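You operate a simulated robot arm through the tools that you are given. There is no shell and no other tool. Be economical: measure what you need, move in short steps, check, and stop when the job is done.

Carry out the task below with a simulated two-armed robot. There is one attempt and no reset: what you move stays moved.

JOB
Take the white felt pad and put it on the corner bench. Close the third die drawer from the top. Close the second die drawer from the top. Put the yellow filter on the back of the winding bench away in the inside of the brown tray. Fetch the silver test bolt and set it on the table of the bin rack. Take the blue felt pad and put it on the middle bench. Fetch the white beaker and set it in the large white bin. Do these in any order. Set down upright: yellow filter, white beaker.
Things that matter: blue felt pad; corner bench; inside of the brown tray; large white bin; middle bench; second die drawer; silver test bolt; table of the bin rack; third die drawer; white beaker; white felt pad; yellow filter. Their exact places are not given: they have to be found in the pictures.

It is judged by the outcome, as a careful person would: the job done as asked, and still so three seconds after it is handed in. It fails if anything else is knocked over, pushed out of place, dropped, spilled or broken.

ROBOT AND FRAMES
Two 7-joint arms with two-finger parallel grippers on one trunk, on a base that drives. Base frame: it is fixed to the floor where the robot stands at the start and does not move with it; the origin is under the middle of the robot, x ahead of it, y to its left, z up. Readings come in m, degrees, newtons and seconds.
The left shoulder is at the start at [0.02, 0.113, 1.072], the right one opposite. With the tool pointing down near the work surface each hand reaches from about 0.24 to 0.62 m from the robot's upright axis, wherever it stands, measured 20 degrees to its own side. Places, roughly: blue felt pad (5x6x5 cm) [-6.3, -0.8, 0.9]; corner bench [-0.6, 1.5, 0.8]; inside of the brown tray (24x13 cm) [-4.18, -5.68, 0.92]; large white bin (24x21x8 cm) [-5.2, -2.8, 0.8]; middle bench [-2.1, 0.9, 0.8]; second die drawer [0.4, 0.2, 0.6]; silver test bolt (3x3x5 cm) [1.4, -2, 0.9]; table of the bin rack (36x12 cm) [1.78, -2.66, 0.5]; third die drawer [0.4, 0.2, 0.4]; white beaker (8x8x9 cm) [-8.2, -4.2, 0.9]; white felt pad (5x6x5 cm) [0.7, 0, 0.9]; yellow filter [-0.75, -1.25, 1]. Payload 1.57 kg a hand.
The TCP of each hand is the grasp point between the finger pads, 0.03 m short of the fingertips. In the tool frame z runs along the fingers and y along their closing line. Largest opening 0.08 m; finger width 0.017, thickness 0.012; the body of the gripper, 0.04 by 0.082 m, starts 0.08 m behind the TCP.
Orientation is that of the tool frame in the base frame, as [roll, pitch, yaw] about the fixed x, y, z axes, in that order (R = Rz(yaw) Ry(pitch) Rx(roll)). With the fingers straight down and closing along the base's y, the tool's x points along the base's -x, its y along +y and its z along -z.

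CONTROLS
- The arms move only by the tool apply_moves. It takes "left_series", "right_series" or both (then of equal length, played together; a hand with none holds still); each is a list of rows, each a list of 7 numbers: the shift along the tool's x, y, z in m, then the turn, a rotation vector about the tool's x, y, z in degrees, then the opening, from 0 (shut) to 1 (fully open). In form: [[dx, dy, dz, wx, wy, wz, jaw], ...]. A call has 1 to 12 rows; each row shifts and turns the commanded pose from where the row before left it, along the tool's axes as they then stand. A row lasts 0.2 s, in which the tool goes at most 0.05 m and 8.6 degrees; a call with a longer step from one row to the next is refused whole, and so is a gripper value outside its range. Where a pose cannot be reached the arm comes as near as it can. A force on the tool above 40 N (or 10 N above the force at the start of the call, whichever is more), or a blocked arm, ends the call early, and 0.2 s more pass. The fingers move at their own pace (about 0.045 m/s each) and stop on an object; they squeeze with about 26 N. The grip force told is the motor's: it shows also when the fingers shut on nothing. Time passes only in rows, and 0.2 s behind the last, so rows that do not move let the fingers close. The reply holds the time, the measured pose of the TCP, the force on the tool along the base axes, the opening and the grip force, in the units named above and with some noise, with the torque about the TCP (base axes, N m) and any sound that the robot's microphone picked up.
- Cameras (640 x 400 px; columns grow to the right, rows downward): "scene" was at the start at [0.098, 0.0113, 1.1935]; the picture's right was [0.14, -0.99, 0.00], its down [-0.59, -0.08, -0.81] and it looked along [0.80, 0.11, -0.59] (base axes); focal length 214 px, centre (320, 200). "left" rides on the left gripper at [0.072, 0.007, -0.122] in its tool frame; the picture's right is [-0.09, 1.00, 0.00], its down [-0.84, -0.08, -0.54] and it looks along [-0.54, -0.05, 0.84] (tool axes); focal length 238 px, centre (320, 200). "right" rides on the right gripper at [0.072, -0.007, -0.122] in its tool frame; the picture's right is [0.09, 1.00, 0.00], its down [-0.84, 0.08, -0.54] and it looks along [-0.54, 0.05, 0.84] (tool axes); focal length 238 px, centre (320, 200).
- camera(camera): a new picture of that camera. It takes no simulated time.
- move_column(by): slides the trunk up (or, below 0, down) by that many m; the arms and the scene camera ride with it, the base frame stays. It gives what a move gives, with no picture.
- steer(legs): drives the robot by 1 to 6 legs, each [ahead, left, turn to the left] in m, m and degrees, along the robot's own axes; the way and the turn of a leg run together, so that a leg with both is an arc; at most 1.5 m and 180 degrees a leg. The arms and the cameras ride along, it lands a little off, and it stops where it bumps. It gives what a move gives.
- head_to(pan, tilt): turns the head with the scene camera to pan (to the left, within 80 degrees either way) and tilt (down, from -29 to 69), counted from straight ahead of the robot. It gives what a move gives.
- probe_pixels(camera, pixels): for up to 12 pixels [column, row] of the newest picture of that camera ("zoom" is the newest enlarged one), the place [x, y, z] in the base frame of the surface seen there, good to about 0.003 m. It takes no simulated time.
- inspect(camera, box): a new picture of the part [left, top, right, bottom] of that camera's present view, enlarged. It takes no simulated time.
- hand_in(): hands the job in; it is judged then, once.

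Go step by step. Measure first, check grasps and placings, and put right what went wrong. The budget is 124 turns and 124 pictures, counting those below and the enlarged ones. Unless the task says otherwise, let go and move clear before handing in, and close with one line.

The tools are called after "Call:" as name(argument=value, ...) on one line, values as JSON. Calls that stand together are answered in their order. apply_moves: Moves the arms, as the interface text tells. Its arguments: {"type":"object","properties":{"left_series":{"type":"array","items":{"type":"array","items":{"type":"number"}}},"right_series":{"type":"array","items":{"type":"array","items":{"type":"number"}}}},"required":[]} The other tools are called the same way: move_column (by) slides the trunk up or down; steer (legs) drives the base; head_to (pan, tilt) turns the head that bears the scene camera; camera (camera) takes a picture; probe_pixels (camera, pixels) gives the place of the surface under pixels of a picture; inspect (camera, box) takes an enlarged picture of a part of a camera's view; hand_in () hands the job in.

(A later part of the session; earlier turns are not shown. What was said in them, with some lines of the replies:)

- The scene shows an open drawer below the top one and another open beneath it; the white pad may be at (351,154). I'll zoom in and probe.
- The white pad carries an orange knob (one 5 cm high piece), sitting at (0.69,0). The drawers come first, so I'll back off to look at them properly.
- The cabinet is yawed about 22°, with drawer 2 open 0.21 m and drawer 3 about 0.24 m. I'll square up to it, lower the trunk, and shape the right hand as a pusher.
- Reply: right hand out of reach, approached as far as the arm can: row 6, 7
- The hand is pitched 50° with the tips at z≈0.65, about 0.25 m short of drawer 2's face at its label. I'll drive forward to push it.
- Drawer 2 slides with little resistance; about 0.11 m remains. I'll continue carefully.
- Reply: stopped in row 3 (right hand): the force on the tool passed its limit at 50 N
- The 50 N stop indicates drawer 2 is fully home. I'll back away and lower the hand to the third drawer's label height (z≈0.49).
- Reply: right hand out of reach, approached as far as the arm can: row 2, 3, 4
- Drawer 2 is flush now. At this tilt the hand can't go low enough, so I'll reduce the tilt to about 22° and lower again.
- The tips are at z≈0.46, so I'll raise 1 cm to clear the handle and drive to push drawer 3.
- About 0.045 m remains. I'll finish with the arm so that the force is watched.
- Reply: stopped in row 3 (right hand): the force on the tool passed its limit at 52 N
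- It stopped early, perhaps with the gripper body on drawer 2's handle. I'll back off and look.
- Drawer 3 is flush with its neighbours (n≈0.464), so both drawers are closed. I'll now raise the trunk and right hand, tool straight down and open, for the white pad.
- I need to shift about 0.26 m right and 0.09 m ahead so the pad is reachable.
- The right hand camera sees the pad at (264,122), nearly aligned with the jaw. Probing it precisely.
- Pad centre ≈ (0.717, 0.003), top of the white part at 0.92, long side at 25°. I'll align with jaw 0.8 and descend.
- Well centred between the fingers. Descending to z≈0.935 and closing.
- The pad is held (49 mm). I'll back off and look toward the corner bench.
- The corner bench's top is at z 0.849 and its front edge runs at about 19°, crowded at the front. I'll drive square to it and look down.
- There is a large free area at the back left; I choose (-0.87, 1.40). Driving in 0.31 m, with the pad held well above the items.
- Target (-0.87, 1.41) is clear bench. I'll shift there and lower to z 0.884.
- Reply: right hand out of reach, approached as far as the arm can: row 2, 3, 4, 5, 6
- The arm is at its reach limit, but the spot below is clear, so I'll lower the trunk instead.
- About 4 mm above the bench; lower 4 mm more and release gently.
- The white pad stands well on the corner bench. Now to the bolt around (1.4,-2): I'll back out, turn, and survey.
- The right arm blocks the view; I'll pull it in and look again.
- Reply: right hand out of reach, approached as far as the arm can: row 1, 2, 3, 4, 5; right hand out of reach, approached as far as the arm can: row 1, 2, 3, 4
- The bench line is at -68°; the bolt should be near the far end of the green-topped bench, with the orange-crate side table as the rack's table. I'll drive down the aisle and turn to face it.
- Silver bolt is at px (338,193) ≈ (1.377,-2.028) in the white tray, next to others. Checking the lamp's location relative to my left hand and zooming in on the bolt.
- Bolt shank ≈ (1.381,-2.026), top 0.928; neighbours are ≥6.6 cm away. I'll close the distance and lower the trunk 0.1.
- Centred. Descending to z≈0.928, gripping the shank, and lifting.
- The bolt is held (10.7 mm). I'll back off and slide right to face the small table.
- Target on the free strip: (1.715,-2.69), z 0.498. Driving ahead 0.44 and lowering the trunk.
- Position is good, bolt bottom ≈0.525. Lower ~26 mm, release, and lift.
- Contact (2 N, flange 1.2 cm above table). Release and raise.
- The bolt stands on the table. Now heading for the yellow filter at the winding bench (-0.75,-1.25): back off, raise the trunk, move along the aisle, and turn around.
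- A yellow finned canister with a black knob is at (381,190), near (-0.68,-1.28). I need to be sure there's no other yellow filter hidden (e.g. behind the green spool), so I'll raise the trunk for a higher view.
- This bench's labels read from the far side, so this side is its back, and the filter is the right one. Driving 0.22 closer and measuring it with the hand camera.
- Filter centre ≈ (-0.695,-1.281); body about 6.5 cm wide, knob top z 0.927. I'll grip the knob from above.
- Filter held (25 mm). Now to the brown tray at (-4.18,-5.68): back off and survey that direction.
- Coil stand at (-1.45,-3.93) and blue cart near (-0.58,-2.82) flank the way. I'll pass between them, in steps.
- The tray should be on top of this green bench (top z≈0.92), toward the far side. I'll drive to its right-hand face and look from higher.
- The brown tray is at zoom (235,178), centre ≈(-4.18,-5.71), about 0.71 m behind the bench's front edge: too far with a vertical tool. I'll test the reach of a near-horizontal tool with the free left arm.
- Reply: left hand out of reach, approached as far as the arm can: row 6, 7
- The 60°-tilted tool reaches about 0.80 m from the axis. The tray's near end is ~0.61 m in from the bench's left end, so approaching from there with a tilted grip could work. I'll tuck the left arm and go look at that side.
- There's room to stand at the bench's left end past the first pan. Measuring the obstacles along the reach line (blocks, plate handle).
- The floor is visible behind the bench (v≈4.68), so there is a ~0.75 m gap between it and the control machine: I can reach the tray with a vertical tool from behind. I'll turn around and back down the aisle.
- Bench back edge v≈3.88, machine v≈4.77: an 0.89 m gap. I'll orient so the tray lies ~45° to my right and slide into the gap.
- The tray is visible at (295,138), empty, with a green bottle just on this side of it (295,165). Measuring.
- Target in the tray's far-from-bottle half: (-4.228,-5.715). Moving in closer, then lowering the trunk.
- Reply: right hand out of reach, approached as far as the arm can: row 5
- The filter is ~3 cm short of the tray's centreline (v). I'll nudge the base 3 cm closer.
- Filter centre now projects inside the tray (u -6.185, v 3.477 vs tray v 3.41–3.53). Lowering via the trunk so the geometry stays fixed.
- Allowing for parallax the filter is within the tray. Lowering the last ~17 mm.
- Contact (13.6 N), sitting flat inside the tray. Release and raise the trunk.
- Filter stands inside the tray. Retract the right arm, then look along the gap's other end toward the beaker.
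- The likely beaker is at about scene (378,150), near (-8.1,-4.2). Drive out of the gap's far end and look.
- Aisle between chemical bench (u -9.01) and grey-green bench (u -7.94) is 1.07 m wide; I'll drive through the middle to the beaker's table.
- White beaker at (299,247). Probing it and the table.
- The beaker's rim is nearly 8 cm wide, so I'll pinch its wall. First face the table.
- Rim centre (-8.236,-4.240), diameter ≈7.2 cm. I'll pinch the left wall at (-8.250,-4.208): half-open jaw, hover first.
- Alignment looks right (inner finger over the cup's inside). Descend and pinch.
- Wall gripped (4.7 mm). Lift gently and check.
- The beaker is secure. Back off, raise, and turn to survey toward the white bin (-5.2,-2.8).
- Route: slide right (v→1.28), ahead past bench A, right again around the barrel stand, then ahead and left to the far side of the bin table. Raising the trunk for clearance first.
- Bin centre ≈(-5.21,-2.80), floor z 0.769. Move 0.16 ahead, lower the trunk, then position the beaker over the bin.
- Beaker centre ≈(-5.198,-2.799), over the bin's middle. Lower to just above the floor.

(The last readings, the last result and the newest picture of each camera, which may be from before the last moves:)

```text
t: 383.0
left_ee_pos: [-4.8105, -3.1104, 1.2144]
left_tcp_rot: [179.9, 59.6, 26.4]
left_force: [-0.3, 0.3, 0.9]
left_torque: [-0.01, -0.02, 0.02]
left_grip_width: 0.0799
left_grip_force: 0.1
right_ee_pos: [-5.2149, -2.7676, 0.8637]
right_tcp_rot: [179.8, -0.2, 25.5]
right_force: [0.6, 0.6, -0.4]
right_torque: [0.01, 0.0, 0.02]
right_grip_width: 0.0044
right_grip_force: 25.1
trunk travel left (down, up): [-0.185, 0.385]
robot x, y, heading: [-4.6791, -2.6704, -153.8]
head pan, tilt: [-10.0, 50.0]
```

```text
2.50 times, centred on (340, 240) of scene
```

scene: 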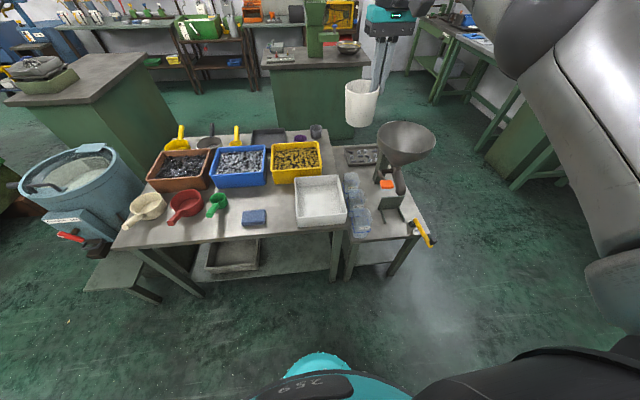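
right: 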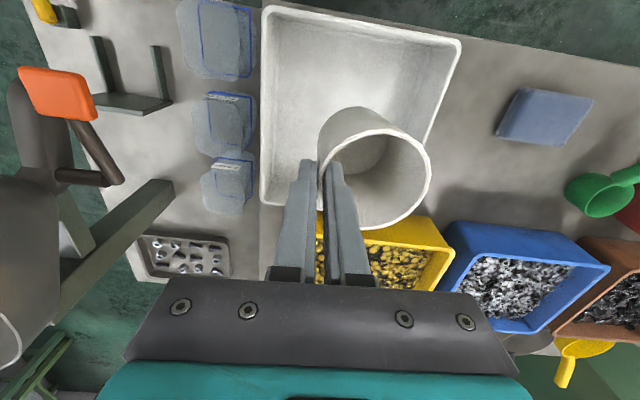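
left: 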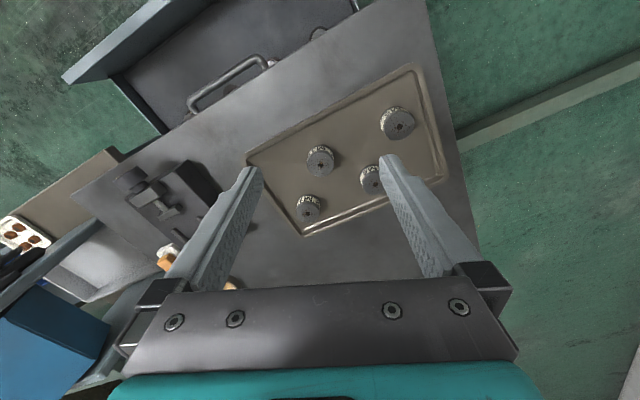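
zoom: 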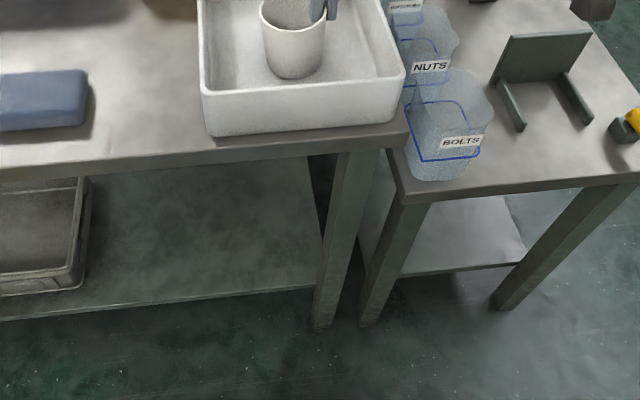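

Nearly touching; take small steps down until contact, then release and lift.

Call:
apply_moves(right_series=[[0, 0, 0.002, 0, 0, 0, 0], [0, 0, 0, 0, 0, 0, 0], [0, 0, 0.002, 0, 0, 0, 0], [0, 0, 0, 0, 0, 0, 0]])

Call:
apply_moves(right_series=[[0, 0, 0, 0, 0, 0, 0.35], [0, 0, 0, 0, 0, 0, 0.35], [0, 0, 0, 0, 0, 0, 0.35], [0, 0, -0.03, 0, 0, 0, 0.35], [0, 0, -0.05, 0, 0, 0, 0.35], [0, 0, -0.05, 0, 0, 0, 0.35], [0, 0, -0.05, 0, 0, 0, 0.35]])

Call:
camera(camera="right")

```text
t: 384.0
left_ee_pos: [-4.8103, -3.1107, 1.2159]
left_tcp_rot: [180.0, 59.5, 26.3]
left_force: [0.4, -1.0, -0.1]
left_torque: [0.01, 0.01, 0.01]
left_grip_width: 0.0799
left_grip_force: 0.0
right_ee_pos: [-5.2153, -2.7692, 0.8603]
right_tcp_rot: [179.8, 0.1, 25.5]
right_force: [0.4, 1.1, 2.2]
right_torque: [-0.06, -0.04, 0.03]
right_grip_width: 0.0042
right_grip_force: 24.9
trunk travel left (down, up): [-0.185, 0.385]
robot x, y, heading: [-4.6766, -2.6689, -153.8]
head pan, tilt: [-10.0, 50.0]
```

```text
t: 385.6
left_ee_pos: [-4.8106, -3.112, 1.2145]
left_tcp_rot: [179.9, 59.6, 26.4]
left_force: [0.1, 0.0, -0.7]
left_torque: [0.02, 0.0, 0.01]
left_grip_width: 0.0801
left_grip_force: 0.1
right_ee_pos: [-5.216, -2.7703, 1.0401]
right_tcp_rot: [179.8, 0.0, 25.5]
right_force: [-0.8, 0.1, -0.1]
right_torque: [0.04, 0.02, 0.01]
right_grip_width: 0.0281
right_grip_force: 0.0
trunk travel left (down, up): [-0.185, 0.385]
robot x, y, heading: [-4.6793, -2.6691, -153.6]
head pan, tilt: [-10.0, 50.0]
```

```text
22 pictures are left
```

right: 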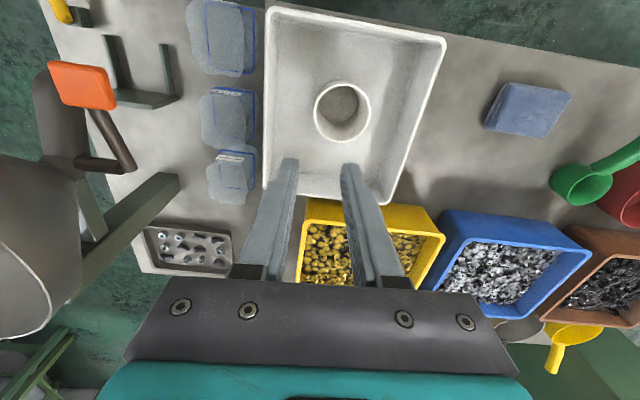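

Beaker stands in the bin. Now the blue pad near (-6.3,-0.8): back off, turn and look.

Call:
steer(legs=[[-0.35, 0, 0], [0, 0, -78]])

Call:
head_to(pan=5, tilt=25)

Call:
camera(camera="scene")

```text
t: 391.1
left_ee_pos: [-4.8266, -2.499, 1.214]
left_tcp_rot: [179.9, 59.6, -48.9]
left_force: [-0.1, -0.5, -0.4]
left_torque: [-0.06, 0.02, -0.01]
left_grip_width: 0.0799
left_grip_force: 0.2
right_ee_pos: [-4.6021, -2.0221, 1.0393]
right_tcp_rot: [179.8, -0.1, -49.8]
right_force: [-0.5, 0.9, -0.2]
right_torque: [-0.04, -0.03, -0.01]
right_grip_width: 0.0279
right_grip_force: 0.1
trunk travel left (down, up): [-0.185, 0.385]
robot x, y, heading: [-4.3679, -2.5158, 130.9]
head pan, tilt: [-10.0, 50.0]
```

```text
t: 392.0
left_ee_pos: [-4.8289, -2.5, 1.214]
left_tcp_rot: [179.9, 59.5, -49.0]
left_force: [1.3, 0.6, 1.0]
left_torque: [-0.02, -0.02, 0.01]
left_grip_width: 0.0803
left_grip_force: 0.1
right_ee_pos: [-4.6016, -2.0218, 1.0397]
right_tcp_rot: [179.8, -0.1, -49.9]
right_force: [0.0, 1.8, -0.1]
right_torque: [0.0, 0.0, 0.01]
right_grip_width: 0.028
right_grip_force: 0.2
trunk travel left (down, up): [-0.185, 0.385]
robot x, y, heading: [-4.369, -2.5173, 131.3]
head pan, tilt: [5.0, 25.0]
```

```text
21 pictures are left
```

scene: 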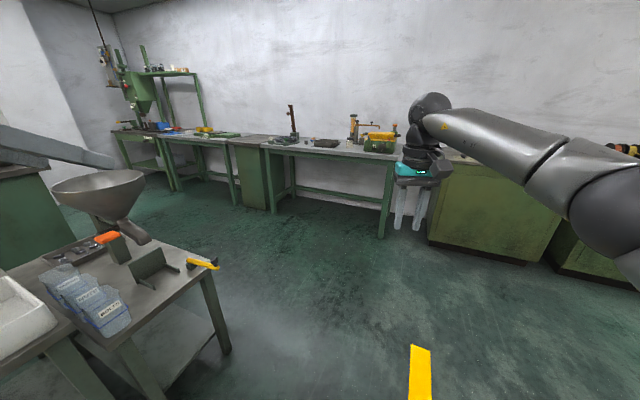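

Call:
inspect(camera="scene", box=[240, 90, 420, 190])

Call:
probe_pixels(camera="scene", pixels=[[270, 149], [325, 142], [385, 156], [345, 150], [280, 135], [310, 145], [380, 235], [275, 210], [355, 150], [265, 140]])

```text
3.56 times, centred on (330, 140) of scene
```

zoom: 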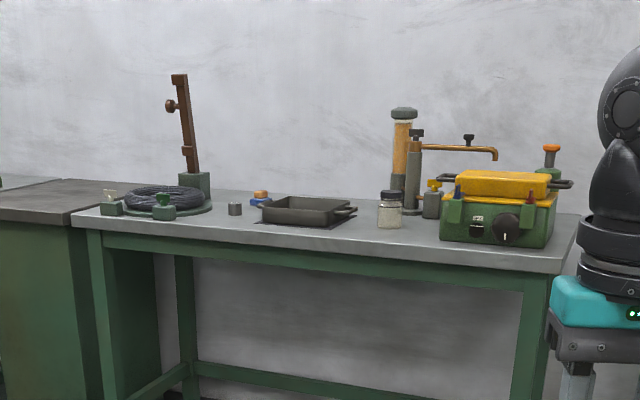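

```text
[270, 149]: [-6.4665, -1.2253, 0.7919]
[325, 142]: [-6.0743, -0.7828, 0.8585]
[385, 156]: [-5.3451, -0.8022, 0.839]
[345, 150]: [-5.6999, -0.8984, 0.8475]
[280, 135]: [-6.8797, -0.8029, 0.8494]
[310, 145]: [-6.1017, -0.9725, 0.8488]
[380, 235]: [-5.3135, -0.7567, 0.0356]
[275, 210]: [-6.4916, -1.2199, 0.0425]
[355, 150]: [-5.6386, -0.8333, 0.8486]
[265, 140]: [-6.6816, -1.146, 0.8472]
```

The blue pad is at scene (313,139), left of the black pan. Driving there around the funnel table.

Call:
steer(legs=[[0, 0, -20.7], [0.9, 0, 0], [0.19, 0.66, 0], [0.19, 0.65, 0]])

Call:
head_to(pan=0, tilt=35)

Call:
camera(camera="scene")

```text
t: 404.4
left_ee_pos: [-6.4495, -1.6019, 1.2151]
left_tcp_rot: [180.0, 59.6, -71.6]
left_force: [-0.8, 0.2, 0.0]
left_torque: [-0.03, -0.01, -0.01]
left_grip_width: 0.0799
left_grip_force: 0.0
right_ee_pos: [-6.0566, -1.2468, 1.0401]
right_tcp_rot: [179.7, -0.1, -72.4]
right_force: [-0.3, 0.0, -0.4]
right_torque: [-0.01, -0.04, 0.0]
right_grip_width: 0.0282
right_grip_force: 0.0
trunk travel left (down, up): [-0.185, 0.385]
robot x, y, heading: [-6.0333, -1.7938, 108.3]
head pan, tilt: [5.0, 25.0]
```

```text
t: 405.1
left_ee_pos: [-6.449, -1.6009, 1.2149]
left_tcp_rot: [179.9, 59.5, -71.5]
left_force: [0.2, -0.7, -0.9]
left_torque: [0.01, -0.03, 0.03]
left_grip_width: 0.0801
left_grip_force: 0.1
right_ee_pos: [-6.0576, -1.2481, 1.0401]
right_tcp_rot: [179.8, -0.1, -72.5]
right_force: [0.1, 0.2, -0.5]
right_torque: [-0.01, -0.05, 0.01]
right_grip_width: 0.0279
right_grip_force: 0.1
trunk travel left (down, up): [-0.185, 0.385]
robot x, y, heading: [-6.0327, -1.7964, 108.5]
head pan, tilt: [0.0, 35.0]
```

```text
19 pictures are left
```

scene: 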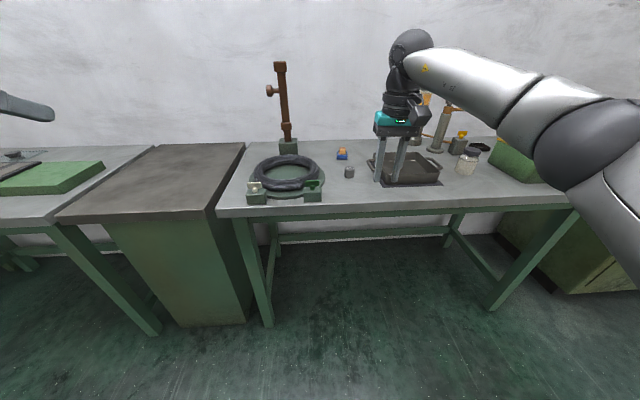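

Call:
inspect(camera="scene", box=[310, 130, 400, 200])

Call:
probe_pixels(camera="scene", pixels=[[342, 157], [342, 151], [350, 172], [330, 205], [283, 125], [375, 160], [385, 184], [345, 163]])

```text
5.71 times, centred on (355, 165) of scene
```

zoom: 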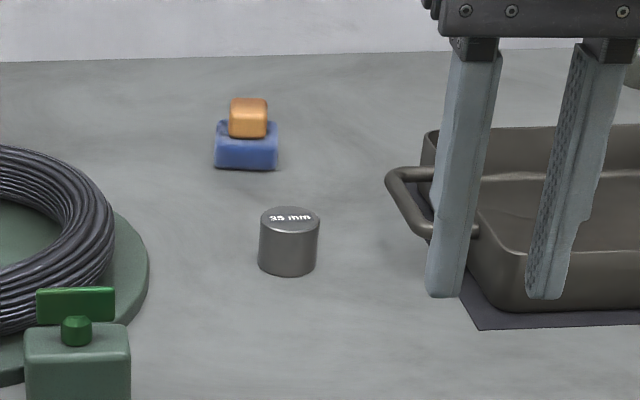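

```text
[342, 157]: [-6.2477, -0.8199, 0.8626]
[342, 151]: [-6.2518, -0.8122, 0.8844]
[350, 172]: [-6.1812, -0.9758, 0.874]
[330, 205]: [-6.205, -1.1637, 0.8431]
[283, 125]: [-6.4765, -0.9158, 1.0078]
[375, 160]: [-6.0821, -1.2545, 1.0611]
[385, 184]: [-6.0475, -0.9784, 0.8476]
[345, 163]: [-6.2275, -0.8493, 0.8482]
```

Pad centre ≈(-6.258,-0.80), with a post at (-6.48,-0.92) to avoid. I'll shift the right hand to my right side first, turn left 41°, then slide in.

Call:
apply_moves(right_series=[[0.03, -0.04, 0, 0, 0, 0, 0.8], [0.03, -0.04, 0, 0, 0, 0, 0.8], [0.03, -0.04, 0, 0, 0, 0, 0.8], [0.03, -0.04, 0, 0, 0, 0, 0.8], [0, -0.04, 0, 0, 0, 0, 0.8]])

Call:
steer(legs=[[0, 0, 41], [0.256, -0.385, 0]])

Call:
camera(camera="right")

```text
t: 406.3
left_ee_pos: [-6.4501, -1.6007, 1.2154]
left_tcp_rot: [179.9, 59.5, -71.6]
left_force: [0.6, 0.7, 0.0]
left_torque: [-0.02, -0.01, 0.02]
left_grip_width: 0.08
left_grip_force: 0.1
right_ee_pos: [-5.8239, -1.3031, 1.039]
right_tcp_rot: [179.8, -0.1, -72.4]
right_force: [0.6, 0.9, -0.7]
right_torque: [0.0, -0.02, 0.03]
right_grip_width: 0.0641
right_grip_force: 0.1
trunk travel left (down, up): [-0.185, 0.385]
robot x, y, heading: [-6.0329, -1.793, 108.5]
head pan, tilt: [0.0, 35.0]
```

```text
t: 411.0
left_ee_pos: [-6.4974, -1.4717, 1.2137]
left_tcp_rot: [179.9, 59.6, -29.9]
left_force: [-0.3, 0.7, -0.6]
left_torque: [-0.02, -0.01, 0.0]
left_grip_width: 0.0801
left_grip_force: 0.1
right_ee_pos: [-6.2287, -0.8356, 1.0386]
right_tcp_rot: [179.8, -0.2, -30.7]
right_force: [0.1, 0.6, 0.3]
right_torque: [-0.03, 0.02, 0.01]
right_grip_width: 0.0639
right_grip_force: 0.0
trunk travel left (down, up): [-0.185, 0.385]
robot x, y, heading: [-6.0596, -1.3376, 150.2]
head pan, tilt: [0.0, 35.0]
```

```text
17 pictures are left
```

right: 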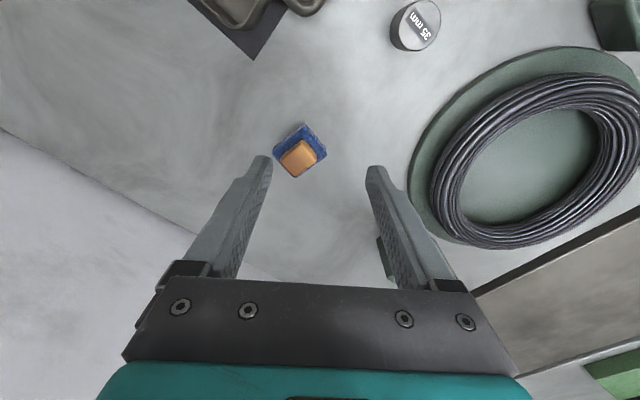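

Call:
inspect(camera="right", box=[255, 105, 345, 195])

Call:
probe_pixels(camera="right", pixels=[[302, 126], [275, 153], [325, 154], [297, 160], [301, 142], [290, 137], [315, 138]])

```text
4.44 times, centred on (300, 150) of right
```

zoom: 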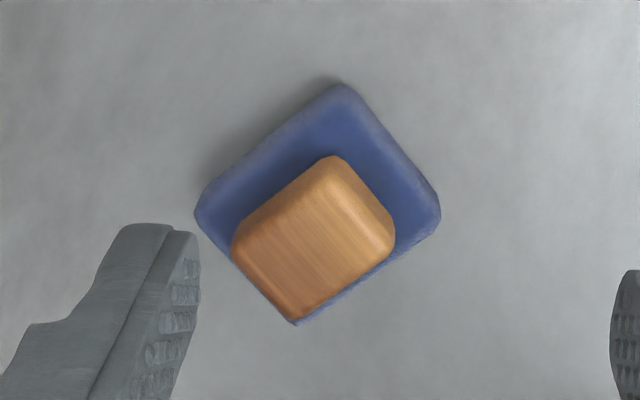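

```text
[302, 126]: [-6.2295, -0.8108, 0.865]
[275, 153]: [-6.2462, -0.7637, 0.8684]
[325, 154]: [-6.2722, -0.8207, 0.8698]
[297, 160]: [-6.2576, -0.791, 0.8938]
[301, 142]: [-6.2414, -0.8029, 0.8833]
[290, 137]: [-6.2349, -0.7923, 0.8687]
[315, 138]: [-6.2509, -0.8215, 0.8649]
```

Pad centre ≈(-6.259,-0.792), sides aligned with the bench. Rotate the tool 38.7° and move over it.

Call:
apply_moves(right_series=[[-0.024, -0.011, 0, 0, 0, 0, 0.9], [-0.0243, -0.011, 0, 0, 0, 0, 0.9], [0, 0, 0, 0, 0, 7.74, 0.9], [0, 0, 0, 0, 0, 7.74, 0.9], [0, 0, 0, 0, 0, 7.74, 0.9], [0, 0, 0, 0, 0, 7.74, 0.9], [0, 0, 0, 0, 0, 7.74, 0.9], [0, 0, 0.045, 0, 0, 0, 0.9], [0, 0, 0.045, 0, 0, 0, 0.9], [0, 0, 0, 0, 0, 0, 0.9]])

Call:
camera(camera="right")

```text
t: 413.2
left_ee_pos: [-6.4971, -1.4716, 1.2149]
left_tcp_rot: [179.9, 59.6, -29.9]
left_force: [0.0, -0.1, 0.2]
left_torque: [-0.01, 0.0, -0.02]
left_grip_width: 0.08
left_grip_force: 0.1
right_ee_pos: [-6.2578, -0.7908, 0.9503]
right_tcp_rot: [179.9, -0.1, -69.5]
right_force: [-0.4, -0.3, -0.1]
right_torque: [0.03, -0.01, 0.02]
right_grip_width: 0.0719
right_grip_force: 0.1
trunk travel left (down, up): [-0.185, 0.385]
robot x, y, heading: [-6.0626, -1.34, 150.0]
head pan, tilt: [0.0, 35.0]
```

```text
15 pictures are left
```

right: 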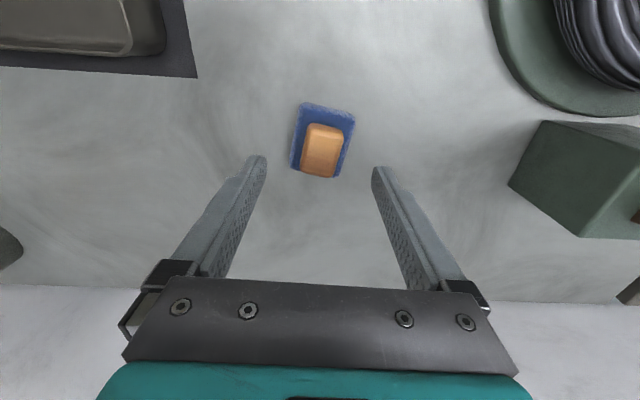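

Still ~9° off; rotate 8.5° more, then descend and grip.

Call:
apply_moves(right_series=[[0, 0, 0, 0, 0, 8.5, 0.9], [0, 0, 0.035, 0, 0, 0, 0.9], [0, 0, 0.032, 0, 0, 0, 0.9], [0, 0, 0, 0, 0, 0, 0], [0, 0, 0, 0, 0, 0, 0], [0, 0, 0, 0, 0, 0, 0]])

Call:
apply_moves(right_series=[[0, 0, -0.03, 0, 0, 0, 0], [0, 0, -0.05, 0, 0, 0, 0], [0, 0, -0.05, 0, 0, 0, 0], [0, 0, -0.05, 0, 0, 0, 0]])

Call:
camera(camera="right")

```text
t: 414.6
left_ee_pos: [-6.4976, -1.4728, 1.2153]
left_tcp_rot: [179.9, 59.6, -30.0]
left_force: [-0.9, 0.1, 0.0]
left_torque: [0.01, 0.01, -0.02]
left_grip_width: 0.0801
left_grip_force: 0.1
right_ee_pos: [-6.2581, -0.7908, 0.8826]
right_tcp_rot: [179.9, -0.2, -77.9]
right_force: [0.9, 0.6, 0.4]
right_torque: [-0.01, 0.0, 0.0]
right_grip_width: 0.0489
right_grip_force: 26.1
trunk travel left (down, up): [-0.185, 0.385]
robot x, y, heading: [-6.0539, -1.3383, 149.9]
head pan, tilt: [0.0, 35.0]
```

```text
t: 415.6
left_ee_pos: [-6.4974, -1.4739, 1.2156]
left_tcp_rot: [179.9, 59.6, -29.8]
left_force: [0.5, -0.3, 0.1]
left_torque: [0.01, -0.01, -0.02]
left_grip_width: 0.0799
left_grip_force: 0.1
right_ee_pos: [-6.258, -0.7904, 1.0633]
right_tcp_rot: [-180.0, -0.2, -77.9]
right_force: [0.3, -0.5, -0.6]
right_torque: [0.03, 0.0, -0.01]
right_grip_width: 0.0489
right_grip_force: 25.8
trunk travel left (down, up): [-0.185, 0.385]
robot x, y, heading: [-6.058, -1.3386, 150.3]
head pan, tilt: [0.0, 35.0]
```

```text
14 pictures are left
```

right: 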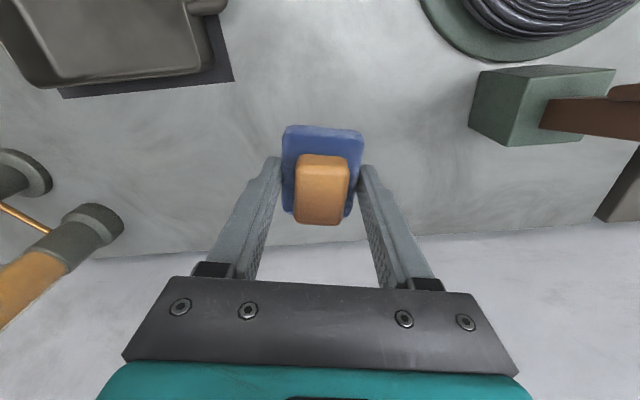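

Blue pad held (49 mm). Back out the way I came, then strafe right along the wall benches toward the middle bench.

Call:
move_column(by=0.12)

Call:
steer(legs=[[-0.256, 0.385, 0], [0, 0, -41], [0, -1.3, 0], [0, -1.3, 0]])

Call:
head_to(pan=-60, tilt=30)

Call:
camera(camera="scene")

```text
t: 417.1
left_ee_pos: [-6.4967, -1.4724, 1.336]
left_tcp_rot: [179.9, 59.5, -29.9]
left_force: [0.4, -0.1, -0.9]
left_torque: [-0.02, 0.0, 0.02]
left_grip_width: 0.0798
left_grip_force: 0.1
right_ee_pos: [-6.2575, -0.7904, 1.1825]
right_tcp_rot: [179.9, -0.3, -77.9]
right_force: [0.2, 0.0, 0.3]
right_torque: [-0.01, 0.01, 0.01]
right_grip_width: 0.0491
right_grip_force: 26.2
trunk travel left (down, up): [-0.305, 0.265]
robot x, y, heading: [-6.0596, -1.3414, 150.3]
head pan, tilt: [0.0, 35.0]
```

```text
t: 433.9
left_ee_pos: [-3.9879, -0.7793, 1.334]
left_tcp_rot: [179.9, 59.5, -72.5]
left_force: [0.3, -0.6, -0.3]
left_torque: [0.01, -0.01, -0.01]
left_grip_width: 0.0802
left_grip_force: 0.1
right_ee_pos: [-3.3497, -0.4389, 1.1829]
right_tcp_rot: [179.9, -0.2, -120.5]
right_force: [-0.3, 0.6, -1.0]
right_torque: [0.01, 0.02, 0.0]
right_grip_width: 0.049
right_grip_force: 25.7
trunk travel left (down, up): [-0.305, 0.265]
robot x, y, heading: [-3.5762, -0.9766, 107.2]
head pan, tilt: [0.0, 35.0]
```

```text
t: 435.2
left_ee_pos: [-3.9887, -0.7785, 1.3346]
left_tcp_rot: [179.9, 59.6, -72.5]
left_force: [0.2, 0.2, -0.5]
left_torque: [-0.01, 0.03, -0.03]
left_grip_width: 0.0802
left_grip_force: 0.1
right_ee_pos: [-3.3502, -0.4379, 1.1835]
right_tcp_rot: [179.8, -0.3, -120.5]
right_force: [0.1, -0.3, 0.2]
right_torque: [0.02, -0.02, 0.06]
right_grip_width: 0.0486
right_grip_force: 25.8
trunk travel left (down, up): [-0.305, 0.265]
robot x, y, heading: [-3.5718, -0.9757, 107.4]
head pan, tilt: [-60.0, 30.0]
```

```text
13 pictures are left
```

scene: 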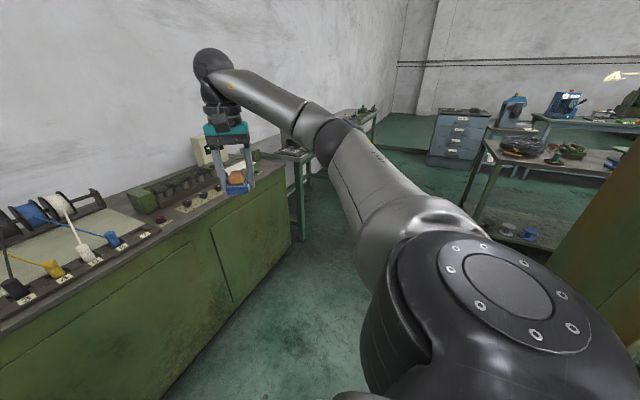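

Call:
probe_pixels(camera="scene", pixels=[[290, 235], [303, 238], [470, 205], [555, 270], [290, 158], [180, 355], [310, 157], [640, 180]])

```text
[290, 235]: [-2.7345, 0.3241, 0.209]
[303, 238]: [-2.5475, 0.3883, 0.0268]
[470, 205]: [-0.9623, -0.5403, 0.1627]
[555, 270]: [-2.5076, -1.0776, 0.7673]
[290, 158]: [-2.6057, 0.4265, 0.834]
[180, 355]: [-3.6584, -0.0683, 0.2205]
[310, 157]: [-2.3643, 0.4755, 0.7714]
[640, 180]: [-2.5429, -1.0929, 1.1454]
```

Call:
steer(legs=[[0.2, -0.85, 0], [0.05, -0.77, 0], [0, 0, 4]])

Call:
head_to(pan=-5, tilt=35)

Call:
camera(camera="scene")

```text
t: 444.1
left_ee_pos: [-2.5021, -0.1057, 1.3345]
left_tcp_rot: [179.9, 59.6, -69.6]
left_force: [0.1, 0.8, -0.1]
left_torque: [0.0, 0.0, 0.0]
left_grip_width: 0.0798
left_grip_force: 0.1
right_ee_pos: [-1.8809, 0.2668, 1.1824]
right_tcp_rot: [179.8, -0.2, -117.7]
right_force: [0.6, 0.2, -0.4]
right_torque: [-0.01, 0.03, 0.0]
right_grip_width: 0.0487
right_grip_force: 26.4
trunk travel left (down, up): [-0.305, 0.265]
robot x, y, heading: [-2.0796, -0.2811, 110.2]
head pan, tilt: [-60.0, 30.0]
```

```text
t: 445.3
left_ee_pos: [-2.502, -0.1053, 1.3345]
left_tcp_rot: [180.0, 59.6, -69.6]
left_force: [-0.1, -0.4, -0.6]
left_torque: [0.01, 0.02, 0.0]
left_grip_width: 0.0799
left_grip_force: 0.0
right_ee_pos: [-1.8825, 0.2665, 1.1841]
right_tcp_rot: [179.9, -0.2, -117.7]
right_force: [1.2, 0.9, 0.1]
right_torque: [-0.02, -0.01, 0.03]
right_grip_width: 0.0489
right_grip_force: 26.5
trunk travel left (down, up): [-0.305, 0.265]
robot x, y, heading: [-2.083, -0.285, 110.2]
head pan, tilt: [-5.0, 35.0]
```

```text
12 pictures are left
```

scene: 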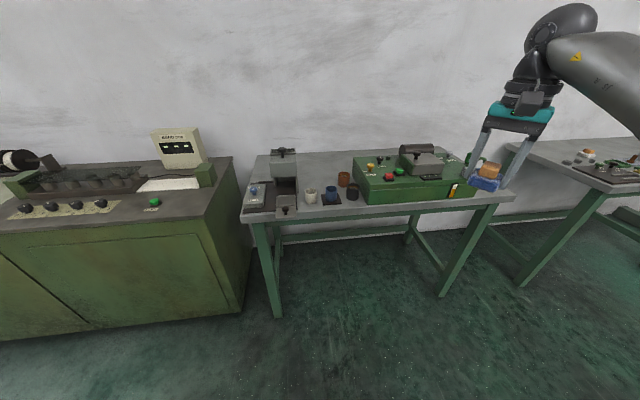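

Call:
inspect(camera="scene", box=[230, 130, 410, 230])

Call:
probe_pixels(camera="scene", pixels=[[325, 165], [335, 155], [310, 175], [345, 180], [332, 192], [310, 195], [330, 210], [295, 178], [358, 170], [345, 162], [280, 150], [320, 172]])

```text
3.56 times, centred on (320, 180) of scene
```

zoom: 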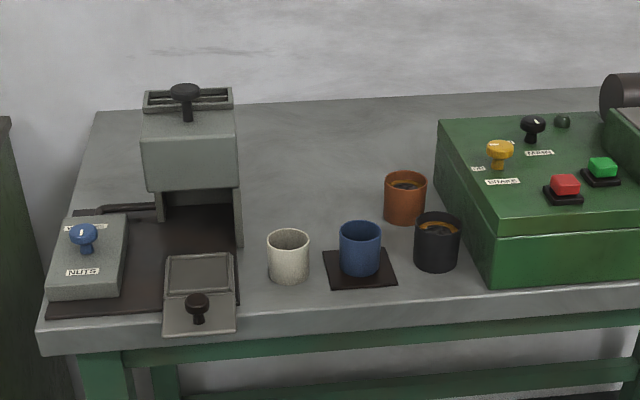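

```text
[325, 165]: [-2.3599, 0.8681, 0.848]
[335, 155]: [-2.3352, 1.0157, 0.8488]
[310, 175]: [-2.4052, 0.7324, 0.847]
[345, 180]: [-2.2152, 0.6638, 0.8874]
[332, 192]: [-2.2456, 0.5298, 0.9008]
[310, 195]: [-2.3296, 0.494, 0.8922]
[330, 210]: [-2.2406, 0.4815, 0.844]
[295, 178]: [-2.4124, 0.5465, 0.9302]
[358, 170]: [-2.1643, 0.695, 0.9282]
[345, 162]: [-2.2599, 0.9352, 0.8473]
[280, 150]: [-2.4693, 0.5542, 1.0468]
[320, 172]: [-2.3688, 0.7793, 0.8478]
```

Free spot chosen at (-2.33, 0.82), behind the cups. Replaying the pick geometry: turn 40° left, slide in, check.

Call:
steer(legs=[[0, 0, 40], [0.316, -0.459, 0]])

Call:
camera(camera="right")

Call:
probe_pixels(camera="right", pixels=[[320, 100], [230, 120], [420, 120], [320, 60], [330, 240], [270, 110], [370, 110]])

```text
t: 450.4
left_ee_pos: [-2.5724, 0.1227, 1.335]
left_tcp_rot: [179.9, 59.6, -29.1]
left_force: [-0.7, 0.5, 0.1]
left_torque: [-0.01, 0.02, 0.01]
left_grip_width: 0.08
left_grip_force: 0.1
right_ee_pos: [-2.3435, 0.8082, 1.1826]
right_tcp_rot: [179.9, -0.2, -77.2]
right_force: [0.3, -0.6, -0.5]
right_torque: [-0.01, 0.0, 0.03]
right_grip_width: 0.0489
right_grip_force: 26.1
trunk travel left (down, up): [-0.305, 0.265]
robot x, y, heading: [-2.1367, 0.2594, 150.8]
head pan, tilt: [-5.0, 35.0]
```

```text
10 pictures are left
```

right: 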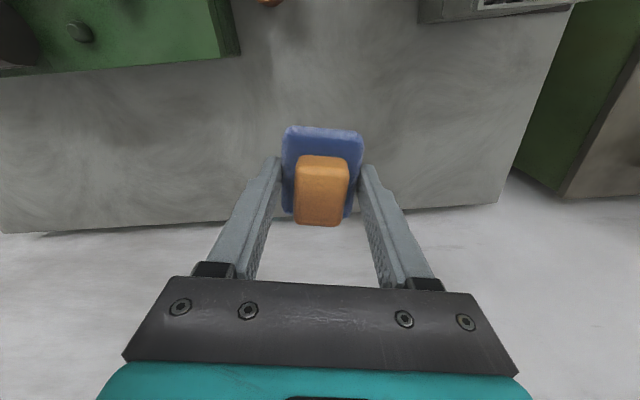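

```text
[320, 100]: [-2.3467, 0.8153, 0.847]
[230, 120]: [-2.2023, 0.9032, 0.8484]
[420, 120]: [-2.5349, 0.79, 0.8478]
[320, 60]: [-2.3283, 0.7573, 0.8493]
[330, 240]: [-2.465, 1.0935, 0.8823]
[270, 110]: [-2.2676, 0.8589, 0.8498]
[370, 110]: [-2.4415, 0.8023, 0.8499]
```

The spot below, (-2.344, 0.808), is bare bench at 0.848. Lowering via the trunk.

Call:
move_column(by=-0.285)

Call:
move_column(by=-0.012)

Call:
camera(camera="right")

```text
t: 453.1
left_ee_pos: [-2.5704, 0.1202, 1.0529]
left_tcp_rot: [-179.6, 59.7, -28.8]
left_force: [-1.1, 0.5, -0.4]
left_torque: [0.0, -0.01, -0.01]
left_grip_width: 0.0799
left_grip_force: 0.1
right_ee_pos: [-2.3465, 0.8064, 0.9872]
right_tcp_rot: [171.6, 7.5, -77.5]
right_force: [-0.6, 0.4, -0.7]
right_torque: [0.01, 0.03, -0.05]
right_grip_width: 0.0492
right_grip_force: 26.1
trunk travel left (down, up): [-0.025, 0.545]
robot x, y, heading: [-2.135, 0.2647, 150.6]
head pan, tilt: [-5.0, 35.0]
stopped: the arm was blocked; the commanded pose is now the measured one
```

```text
t: 453.7
left_ee_pos: [-2.5705, 0.1189, 1.0465]
left_tcp_rot: [-179.5, 59.9, -28.6]
left_force: [-0.2, 0.0, -0.3]
left_torque: [0.05, -0.02, 0.0]
left_grip_width: 0.0801
left_grip_force: 0.0
right_ee_pos: [-2.3473, 0.8046, 0.9968]
right_tcp_rot: [170.0, 8.7, -77.3]
right_force: [0.1, -0.5, -1.0]
right_torque: [-0.02, 0.02, 0.02]
right_grip_width: 0.0489
right_grip_force: 25.9
trunk travel left (down, up): [-0.013, 0.557]
robot x, y, heading: [-2.1333, 0.2671, 150.7]
head pan, tilt: [-5.0, 35.0]
```

```text
9 pictures are left
```

right: 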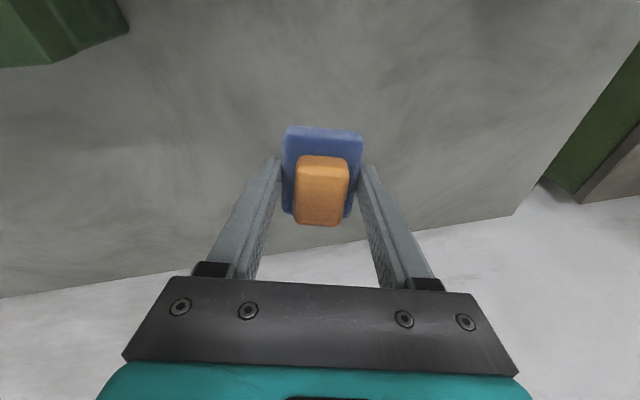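

The arm was blocked on the way down, probably its elbow against the bench. Raising the trunk back at once and checking what it touched.

Call:
move_column(by=0.175)

Call:
head_to(pan=-40, tilt=50)

Call:
camera(camera="scene")

```text
t: 455.7
left_ee_pos: [-2.5727, 0.1245, 1.2173]
left_tcp_rot: [179.9, 59.6, -29.2]
left_force: [0.6, 0.1, -0.3]
left_torque: [0.02, -0.04, 0.02]
left_grip_width: 0.0799
left_grip_force: 0.1
right_ee_pos: [-2.349, 0.8122, 1.142]
right_tcp_rot: [172.3, 6.4, -77.3]
right_force: [0.7, 0.3, 0.2]
right_torque: [-0.01, 0.04, 0.02]
right_grip_width: 0.0489
right_grip_force: 26.0
trunk travel left (down, up): [-0.188, 0.382]
robot x, y, heading: [-2.1379, 0.2642, 150.7]
head pan, tilt: [-5.0, 35.0]
```

```text
t: 456.7
left_ee_pos: [-2.5711, 0.1257, 1.2189]
left_tcp_rot: [-180.0, 59.5, -29.2]
left_force: [0.8, 0.8, -0.8]
left_torque: [0.0, 0.02, 0.02]
left_grip_width: 0.08
left_grip_force: 0.0
right_ee_pos: [-2.3485, 0.8112, 1.1407]
right_tcp_rot: [172.4, 6.4, -77.4]
right_force: [0.0, -0.6, -0.7]
right_torque: [0.03, -0.01, 0.03]
right_grip_width: 0.0492
right_grip_force: 26.0
trunk travel left (down, up): [-0.188, 0.382]
robot x, y, heading: [-2.1345, 0.262, 150.8]
head pan, tilt: [-40.0, 50.0]
```

```text
8 pictures are left
```

scene: 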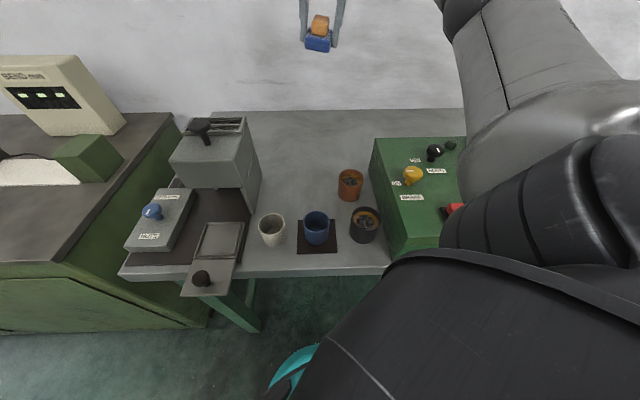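

Cups and items look unmoved; the forearm had come down on the green box. I'll retreat, straighten the wrist, hold the pad straight ahead of me, and come in square so the arm passes over the low cups instead, with a closer spot (-2.33, 0.76).

Call:
move_column(by=0.1)

Call:
steer(legs=[[-0.316, 0.459, 0], [0, 0, -40]])

Call:
apply_moves(right_series=[[0, 0, 0, 7.6, 0, 0, 0], [0, 0, 0, 0, 6.4, 0, 0], [0, 0, 0, 0, 0, -8, 0], [0, 0, 0, 0, 0, -8, 0], [0, 0, 0, 0, 0, -8, 0], [0, 0, 0, 0, 0, -8, 0], [0, 0, 0, 0, 0, -8, 0], [0, 0, 0, 0, 0, -8, 0]])

Call:
apply_moves(right_series=[[-0.0156, 0.0452, 0, 0, 0, 0, 0], [-0.0156, 0.0452, 0, 0, 0, 0, 0], [-0.0156, 0.0452, 0, 0, 0, 0, 0], [-0.0156, 0.0452, 0, 0, 0, 0, 0], [-0.0156, 0.0452, 0, 0, 0, 0, 0]])

Call:
head_to(pan=-10, tilt=45)

Call:
camera(camera="scene")

```text
t: 458.0
left_ee_pos: [-2.5724, 0.1246, 1.3182]
left_tcp_rot: [179.9, 59.6, -29.1]
left_force: [0.7, 0.4, -0.2]
left_torque: [0.0, 0.0, 0.01]
left_grip_width: 0.0802
left_grip_force: 0.1
right_ee_pos: [-2.3477, 0.8117, 1.2413]
right_tcp_rot: [172.5, 6.5, -77.4]
right_force: [-0.1, -0.3, -0.2]
right_torque: [0.0, 0.01, -0.01]
right_grip_width: 0.0492
right_grip_force: 26.0
trunk travel left (down, up): [-0.288, 0.282]
robot x, y, heading: [-2.1368, 0.2671, 150.6]
head pan, tilt: [-40.0, 50.0]
```

```text
t: 463.1
left_ee_pos: [-2.5086, -0.124, 1.3184]
left_tcp_rot: [179.9, 59.6, -67.9]
left_force: [-0.5, -0.2, 1.3]
left_torque: [0.0, -0.04, 0.03]
left_grip_width: 0.0802
left_grip_force: 0.1
right_ee_pos: [-1.9036, 0.2711, 1.2414]
right_tcp_rot: [172.3, 6.4, -116.2]
right_force: [0.5, -0.2, -0.2]
right_torque: [0.0, -0.02, 0.02]
right_grip_width: 0.0491
right_grip_force: 26.1
trunk travel left (down, up): [-0.288, 0.282]
robot x, y, heading: [-2.0821, -0.2893, 112.0]
head pan, tilt: [-40.0, 50.0]
```

```text
t: 464.9
left_ee_pos: [-2.5099, -0.1247, 1.3181]
left_tcp_rot: [179.9, 59.6, -68.0]
left_force: [-0.9, 0.7, 0.4]
left_torque: [-0.02, -0.02, -0.01]
left_grip_width: 0.0798
left_grip_force: 0.1
right_ee_pos: [-1.9035, 0.2703, 1.2423]
right_tcp_rot: [179.9, 0.2, -68.0]
right_force: [0.0, -0.1, -1.1]
right_torque: [-0.02, 0.02, 0.02]
right_grip_width: 0.0489
right_grip_force: 25.9
trunk travel left (down, up): [-0.288, 0.282]
robot x, y, heading: [-2.083, -0.2913, 112.1]
head pan, tilt: [-40.0, 50.0]
```

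```text
t: 466.1
left_ee_pos: [-2.5114, -0.1243, 1.3172]
left_tcp_rot: [-179.9, 59.5, -67.8]
left_force: [0.6, -0.2, 0.2]
left_torque: [0.02, -0.01, -0.03]
left_grip_width: 0.0803
left_grip_force: 0.0
right_ee_pos: [-2.1445, 0.2605, 1.2433]
right_tcp_rot: [-180.0, 0.1, -68.1]
right_force: [-0.9, -0.3, -0.4]
right_torque: [0.02, -0.01, -0.03]
right_grip_width: 0.0491
right_grip_force: 26.4
trunk travel left (down, up): [-0.288, 0.282]
robot x, y, heading: [-2.0822, -0.2925, 112.0]
head pan, tilt: [-40.0, 50.0]
```

```text
t: 467.0
left_ee_pos: [-2.5092, -0.1237, 1.3191]
left_tcp_rot: [179.9, 59.6, -68.0]
left_force: [-1.3, 0.9, 0.2]
left_torque: [0.01, 0.03, -0.02]
left_grip_width: 0.0801
left_grip_force: 0.0
right_ee_pos: [-2.1415, 0.2613, 1.2434]
right_tcp_rot: [179.9, 0.2, -68.2]
right_force: [0.1, -0.3, 0.4]
right_torque: [-0.01, -0.07, 0.02]
right_grip_width: 0.049
right_grip_force: 26.0
trunk travel left (down, up): [-0.288, 0.282]
robot x, y, heading: [-2.0838, -0.288, 111.8]
head pan, tilt: [-10.0, 45.0]
```

```text
7 pictures are left
```

scene: 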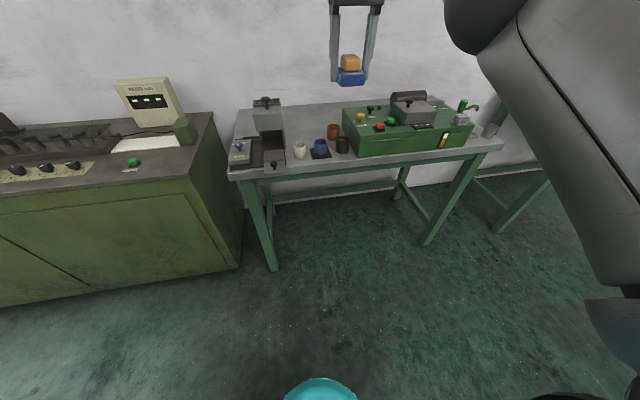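

Everything on the bench is as it was. Driving in square and lowering with the arm.

Call:
steer(legs=[[0.533, -0.01, 0]])

Call:
apply_moves(right_series=[[0, 0, 0.05, 0, 0, 0, 0], [0, 0, 0.05, 0, 0, 0, 0], [0, 0, 0.05, 0, 0, 0, 0], [0, 0, 0.05, 0, 0, 0, 0], [0, 0, 0.04, 0, 0, 0, 0], [0, 0, 0, 0, 0, 0, 0]])

Call:
camera(camera="scene")

Call:
camera(camera="right")

```text
t: 470.1
left_ee_pos: [-2.6983, 0.363, 1.3178]
left_tcp_rot: [179.8, 59.6, -67.9]
left_force: [0.5, 0.3, 0.1]
left_torque: [0.01, 0.01, -0.03]
left_grip_width: 0.0799
left_grip_force: 0.1
right_ee_pos: [-2.3314, 0.7518, 1.2429]
right_tcp_rot: [-180.0, 0.1, -67.9]
right_force: [-0.8, 0.1, -0.4]
right_torque: [0.0, 0.02, 0.0]
right_grip_width: 0.0489
right_grip_force: 25.6
trunk travel left (down, up): [-0.288, 0.282]
robot x, y, heading: [-2.268, 0.2009, 112.5]
head pan, tilt: [-10.0, 45.0]
```

```text
t: 471.5
left_ee_pos: [-2.698, 0.3637, 1.3184]
left_tcp_rot: [179.8, 59.5, -67.8]
left_force: [0.0, -0.8, 0.4]
left_torque: [-0.02, 0.03, -0.01]
left_grip_width: 0.0802
left_grip_force: 0.1
right_ee_pos: [-2.3326, 0.752, 1.0012]
right_tcp_rot: [-180.0, 0.1, -67.9]
right_force: [0.2, -0.5, -0.7]
right_torque: [-0.03, 0.0, 0.02]
right_grip_width: 0.049
right_grip_force: 26.1
trunk travel left (down, up): [-0.288, 0.282]
robot x, y, heading: [-2.2699, 0.1989, 112.1]
head pan, tilt: [-10.0, 45.0]
```

```text
6 pictures are left
```

scene: 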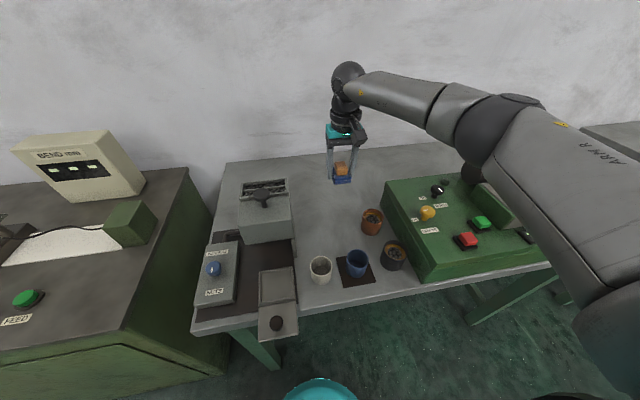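

```text
5 pictures are left
```

right: 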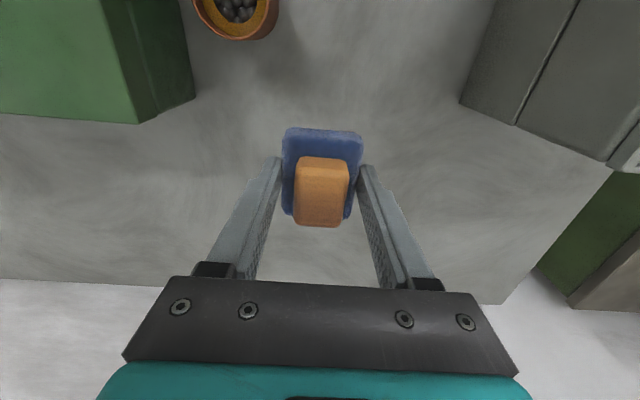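

Call:
probe_pixels(camera="scene", pixels=[[475, 150], [470, 165], [440, 135], [500, 185], [490, 200], [535, 225], [510, 120], [560, 270]])

```text
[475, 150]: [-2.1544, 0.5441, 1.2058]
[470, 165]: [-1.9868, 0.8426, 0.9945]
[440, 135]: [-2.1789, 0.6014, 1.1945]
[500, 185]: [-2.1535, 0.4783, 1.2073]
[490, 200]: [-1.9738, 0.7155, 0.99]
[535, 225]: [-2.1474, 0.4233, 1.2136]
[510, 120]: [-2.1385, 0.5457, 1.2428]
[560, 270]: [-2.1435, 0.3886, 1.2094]
```

The elbow is at z≈1.2 over (-2.15,0.53), well above the box (0.93). Continue down to contact.

Call:
apply_moves(right_series=[[0, 0, 0.04, 0, 0, 0, 0], [0, 0, 0.04, 0, 0, 0, 0], [0, 0, 0.03, 0, 0, 0, 0], [0, 0, 0, 0, 0, 0, 0], [0, 0, 0.004, 0, 0, 0, 0], [0, 0, 0, 0, 0, 0, 0], [0, 0, 0.003, 0, 0, 0, 0], [0, 0, 0, 0, 0, 0, 0]])

```text
t: 473.3
left_ee_pos: [-2.6971, 0.3633, 1.3183]
left_tcp_rot: [179.9, 59.6, -67.7]
left_force: [-0.5, 0.1, -0.2]
left_torque: [-0.02, 0.0, -0.01]
left_grip_width: 0.0801
left_grip_force: 0.0
right_ee_pos: [-2.332, 0.7505, 0.8876]
right_tcp_rot: [180.0, 0.1, -68.0]
right_force: [-0.2, 0.0, 0.1]
right_torque: [-0.04, 0.01, 0.0]
right_grip_width: 0.0488
right_grip_force: 25.9
trunk travel left (down, up): [-0.288, 0.282]
robot x, y, heading: [-2.2712, 0.1974, 112.1]
head pan, tilt: [-10.0, 45.0]
```

About 4 mm left; finish, release, and lift straight up.

Call:
apply_moves(right_series=[[0, 0, 0.003, 0, 0, 0, 0], [0, 0, 0, 0, 0, 0, 0], [0, 0, 0.002, 0, 0, 0, 0], [0, 0, 0, 0, 0, 0, 0]])

Call:
apply_moves(right_series=[[0, 0, 0, 0, 0, 0, 0.85], [0, 0, 0, 0, 0, 0, 0.85], [0, 0, 0, 0, 0, 0, 0.85], [0, 0, -0.03, 0, 0, 0, 0.85], [0, 0, -0.05, 0, 0, 0, 0.85], [0, 0, -0.05, 0, 0, 0, 0.85], [0, 0, -0.05, 0, 0, 0, 0.85], [0, 0, -0.05, 0, 0, 0, 0.85], [0, 0, -0.05, 0, 0, 0, 0.85]])

Call:
steer(legs=[[-0.5, 0, 0]])

Call:
camera(camera="scene")

```text
t: 474.3
left_ee_pos: [-2.6975, 0.3628, 1.3189]
left_tcp_rot: [179.9, 59.6, -67.8]
left_force: [1.1, 0.0, 0.1]
left_torque: [0.0, 0.01, 0.0]
left_grip_width: 0.0801
left_grip_force: 0.0
right_ee_pos: [-2.3314, 0.752, 0.8836]
right_tcp_rot: [179.9, 0.2, -68.0]
right_force: [0.6, 0.5, 6.7]
right_torque: [-0.2, -0.08, 0.02]
right_grip_width: 0.0486
right_grip_force: 26.4
trunk travel left (down, up): [-0.288, 0.282]
robot x, y, heading: [-2.2701, 0.2011, 112.1]
head pan, tilt: [-10.0, 45.0]
```

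```text
t: 476.3
left_ee_pos: [-2.6984, 0.362, 1.3176]
left_tcp_rot: [180.0, 59.5, -67.6]
left_force: [0.2, 0.0, -0.2]
left_torque: [0.01, -0.02, -0.01]
left_grip_width: 0.0803
left_grip_force: 0.1
right_ee_pos: [-2.3317, 0.7484, 1.1633]
right_tcp_rot: [-179.9, 0.2, -68.0]
right_force: [-0.2, 0.0, 0.6]
right_torque: [0.02, 0.02, 0.02]
right_grip_width: 0.0677
right_grip_force: 0.1
trunk travel left (down, up): [-0.288, 0.282]
robot x, y, heading: [-2.2701, 0.1982, 112.0]
head pan, tilt: [-10.0, 45.0]
```

```text
t: 479.2
left_ee_pos: [-2.5122, -0.0911, 1.3186]
left_tcp_rot: [179.9, 59.6, -68.7]
left_force: [-0.9, 0.2, -0.1]
left_torque: [0.0, -0.01, -0.03]
left_grip_width: 0.0801
left_grip_force: 0.0
right_ee_pos: [-2.1379, 0.2894, 1.1622]
right_tcp_rot: [-180.0, 0.1, -69.0]
right_force: [-0.1, -0.2, 0.5]
right_torque: [0.0, 0.0, -0.01]
right_grip_width: 0.068
right_grip_force: 0.0
trunk travel left (down, up): [-0.288, 0.282]
robot x, y, heading: [-2.0863, -0.2623, 111.5]
head pan, tilt: [-10.0, 45.0]
```

```text
4 pictures are left
```

scene: 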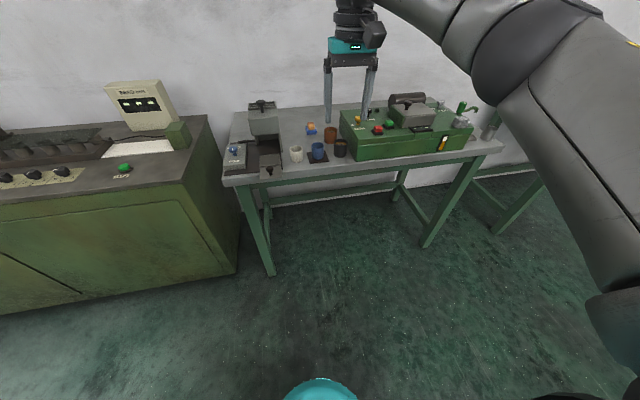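

The blue pad rests at (312,129) on the middle bench, with everything around it in place. All seven jobs are done and both hands are clear, so I'm handing in.

Call:
hand_in()

```text
The job is handed in.
```

All seven tasks are done and handed in. Each object was set down where you asked, and both drawers were flush with their neighbours when I checked. While I was lowering the blue pad, the right arm was blocked for a moment, most likely by the green box on the middle bench. I raised it at once, and nothing on the bench looked moved in the later pictures.
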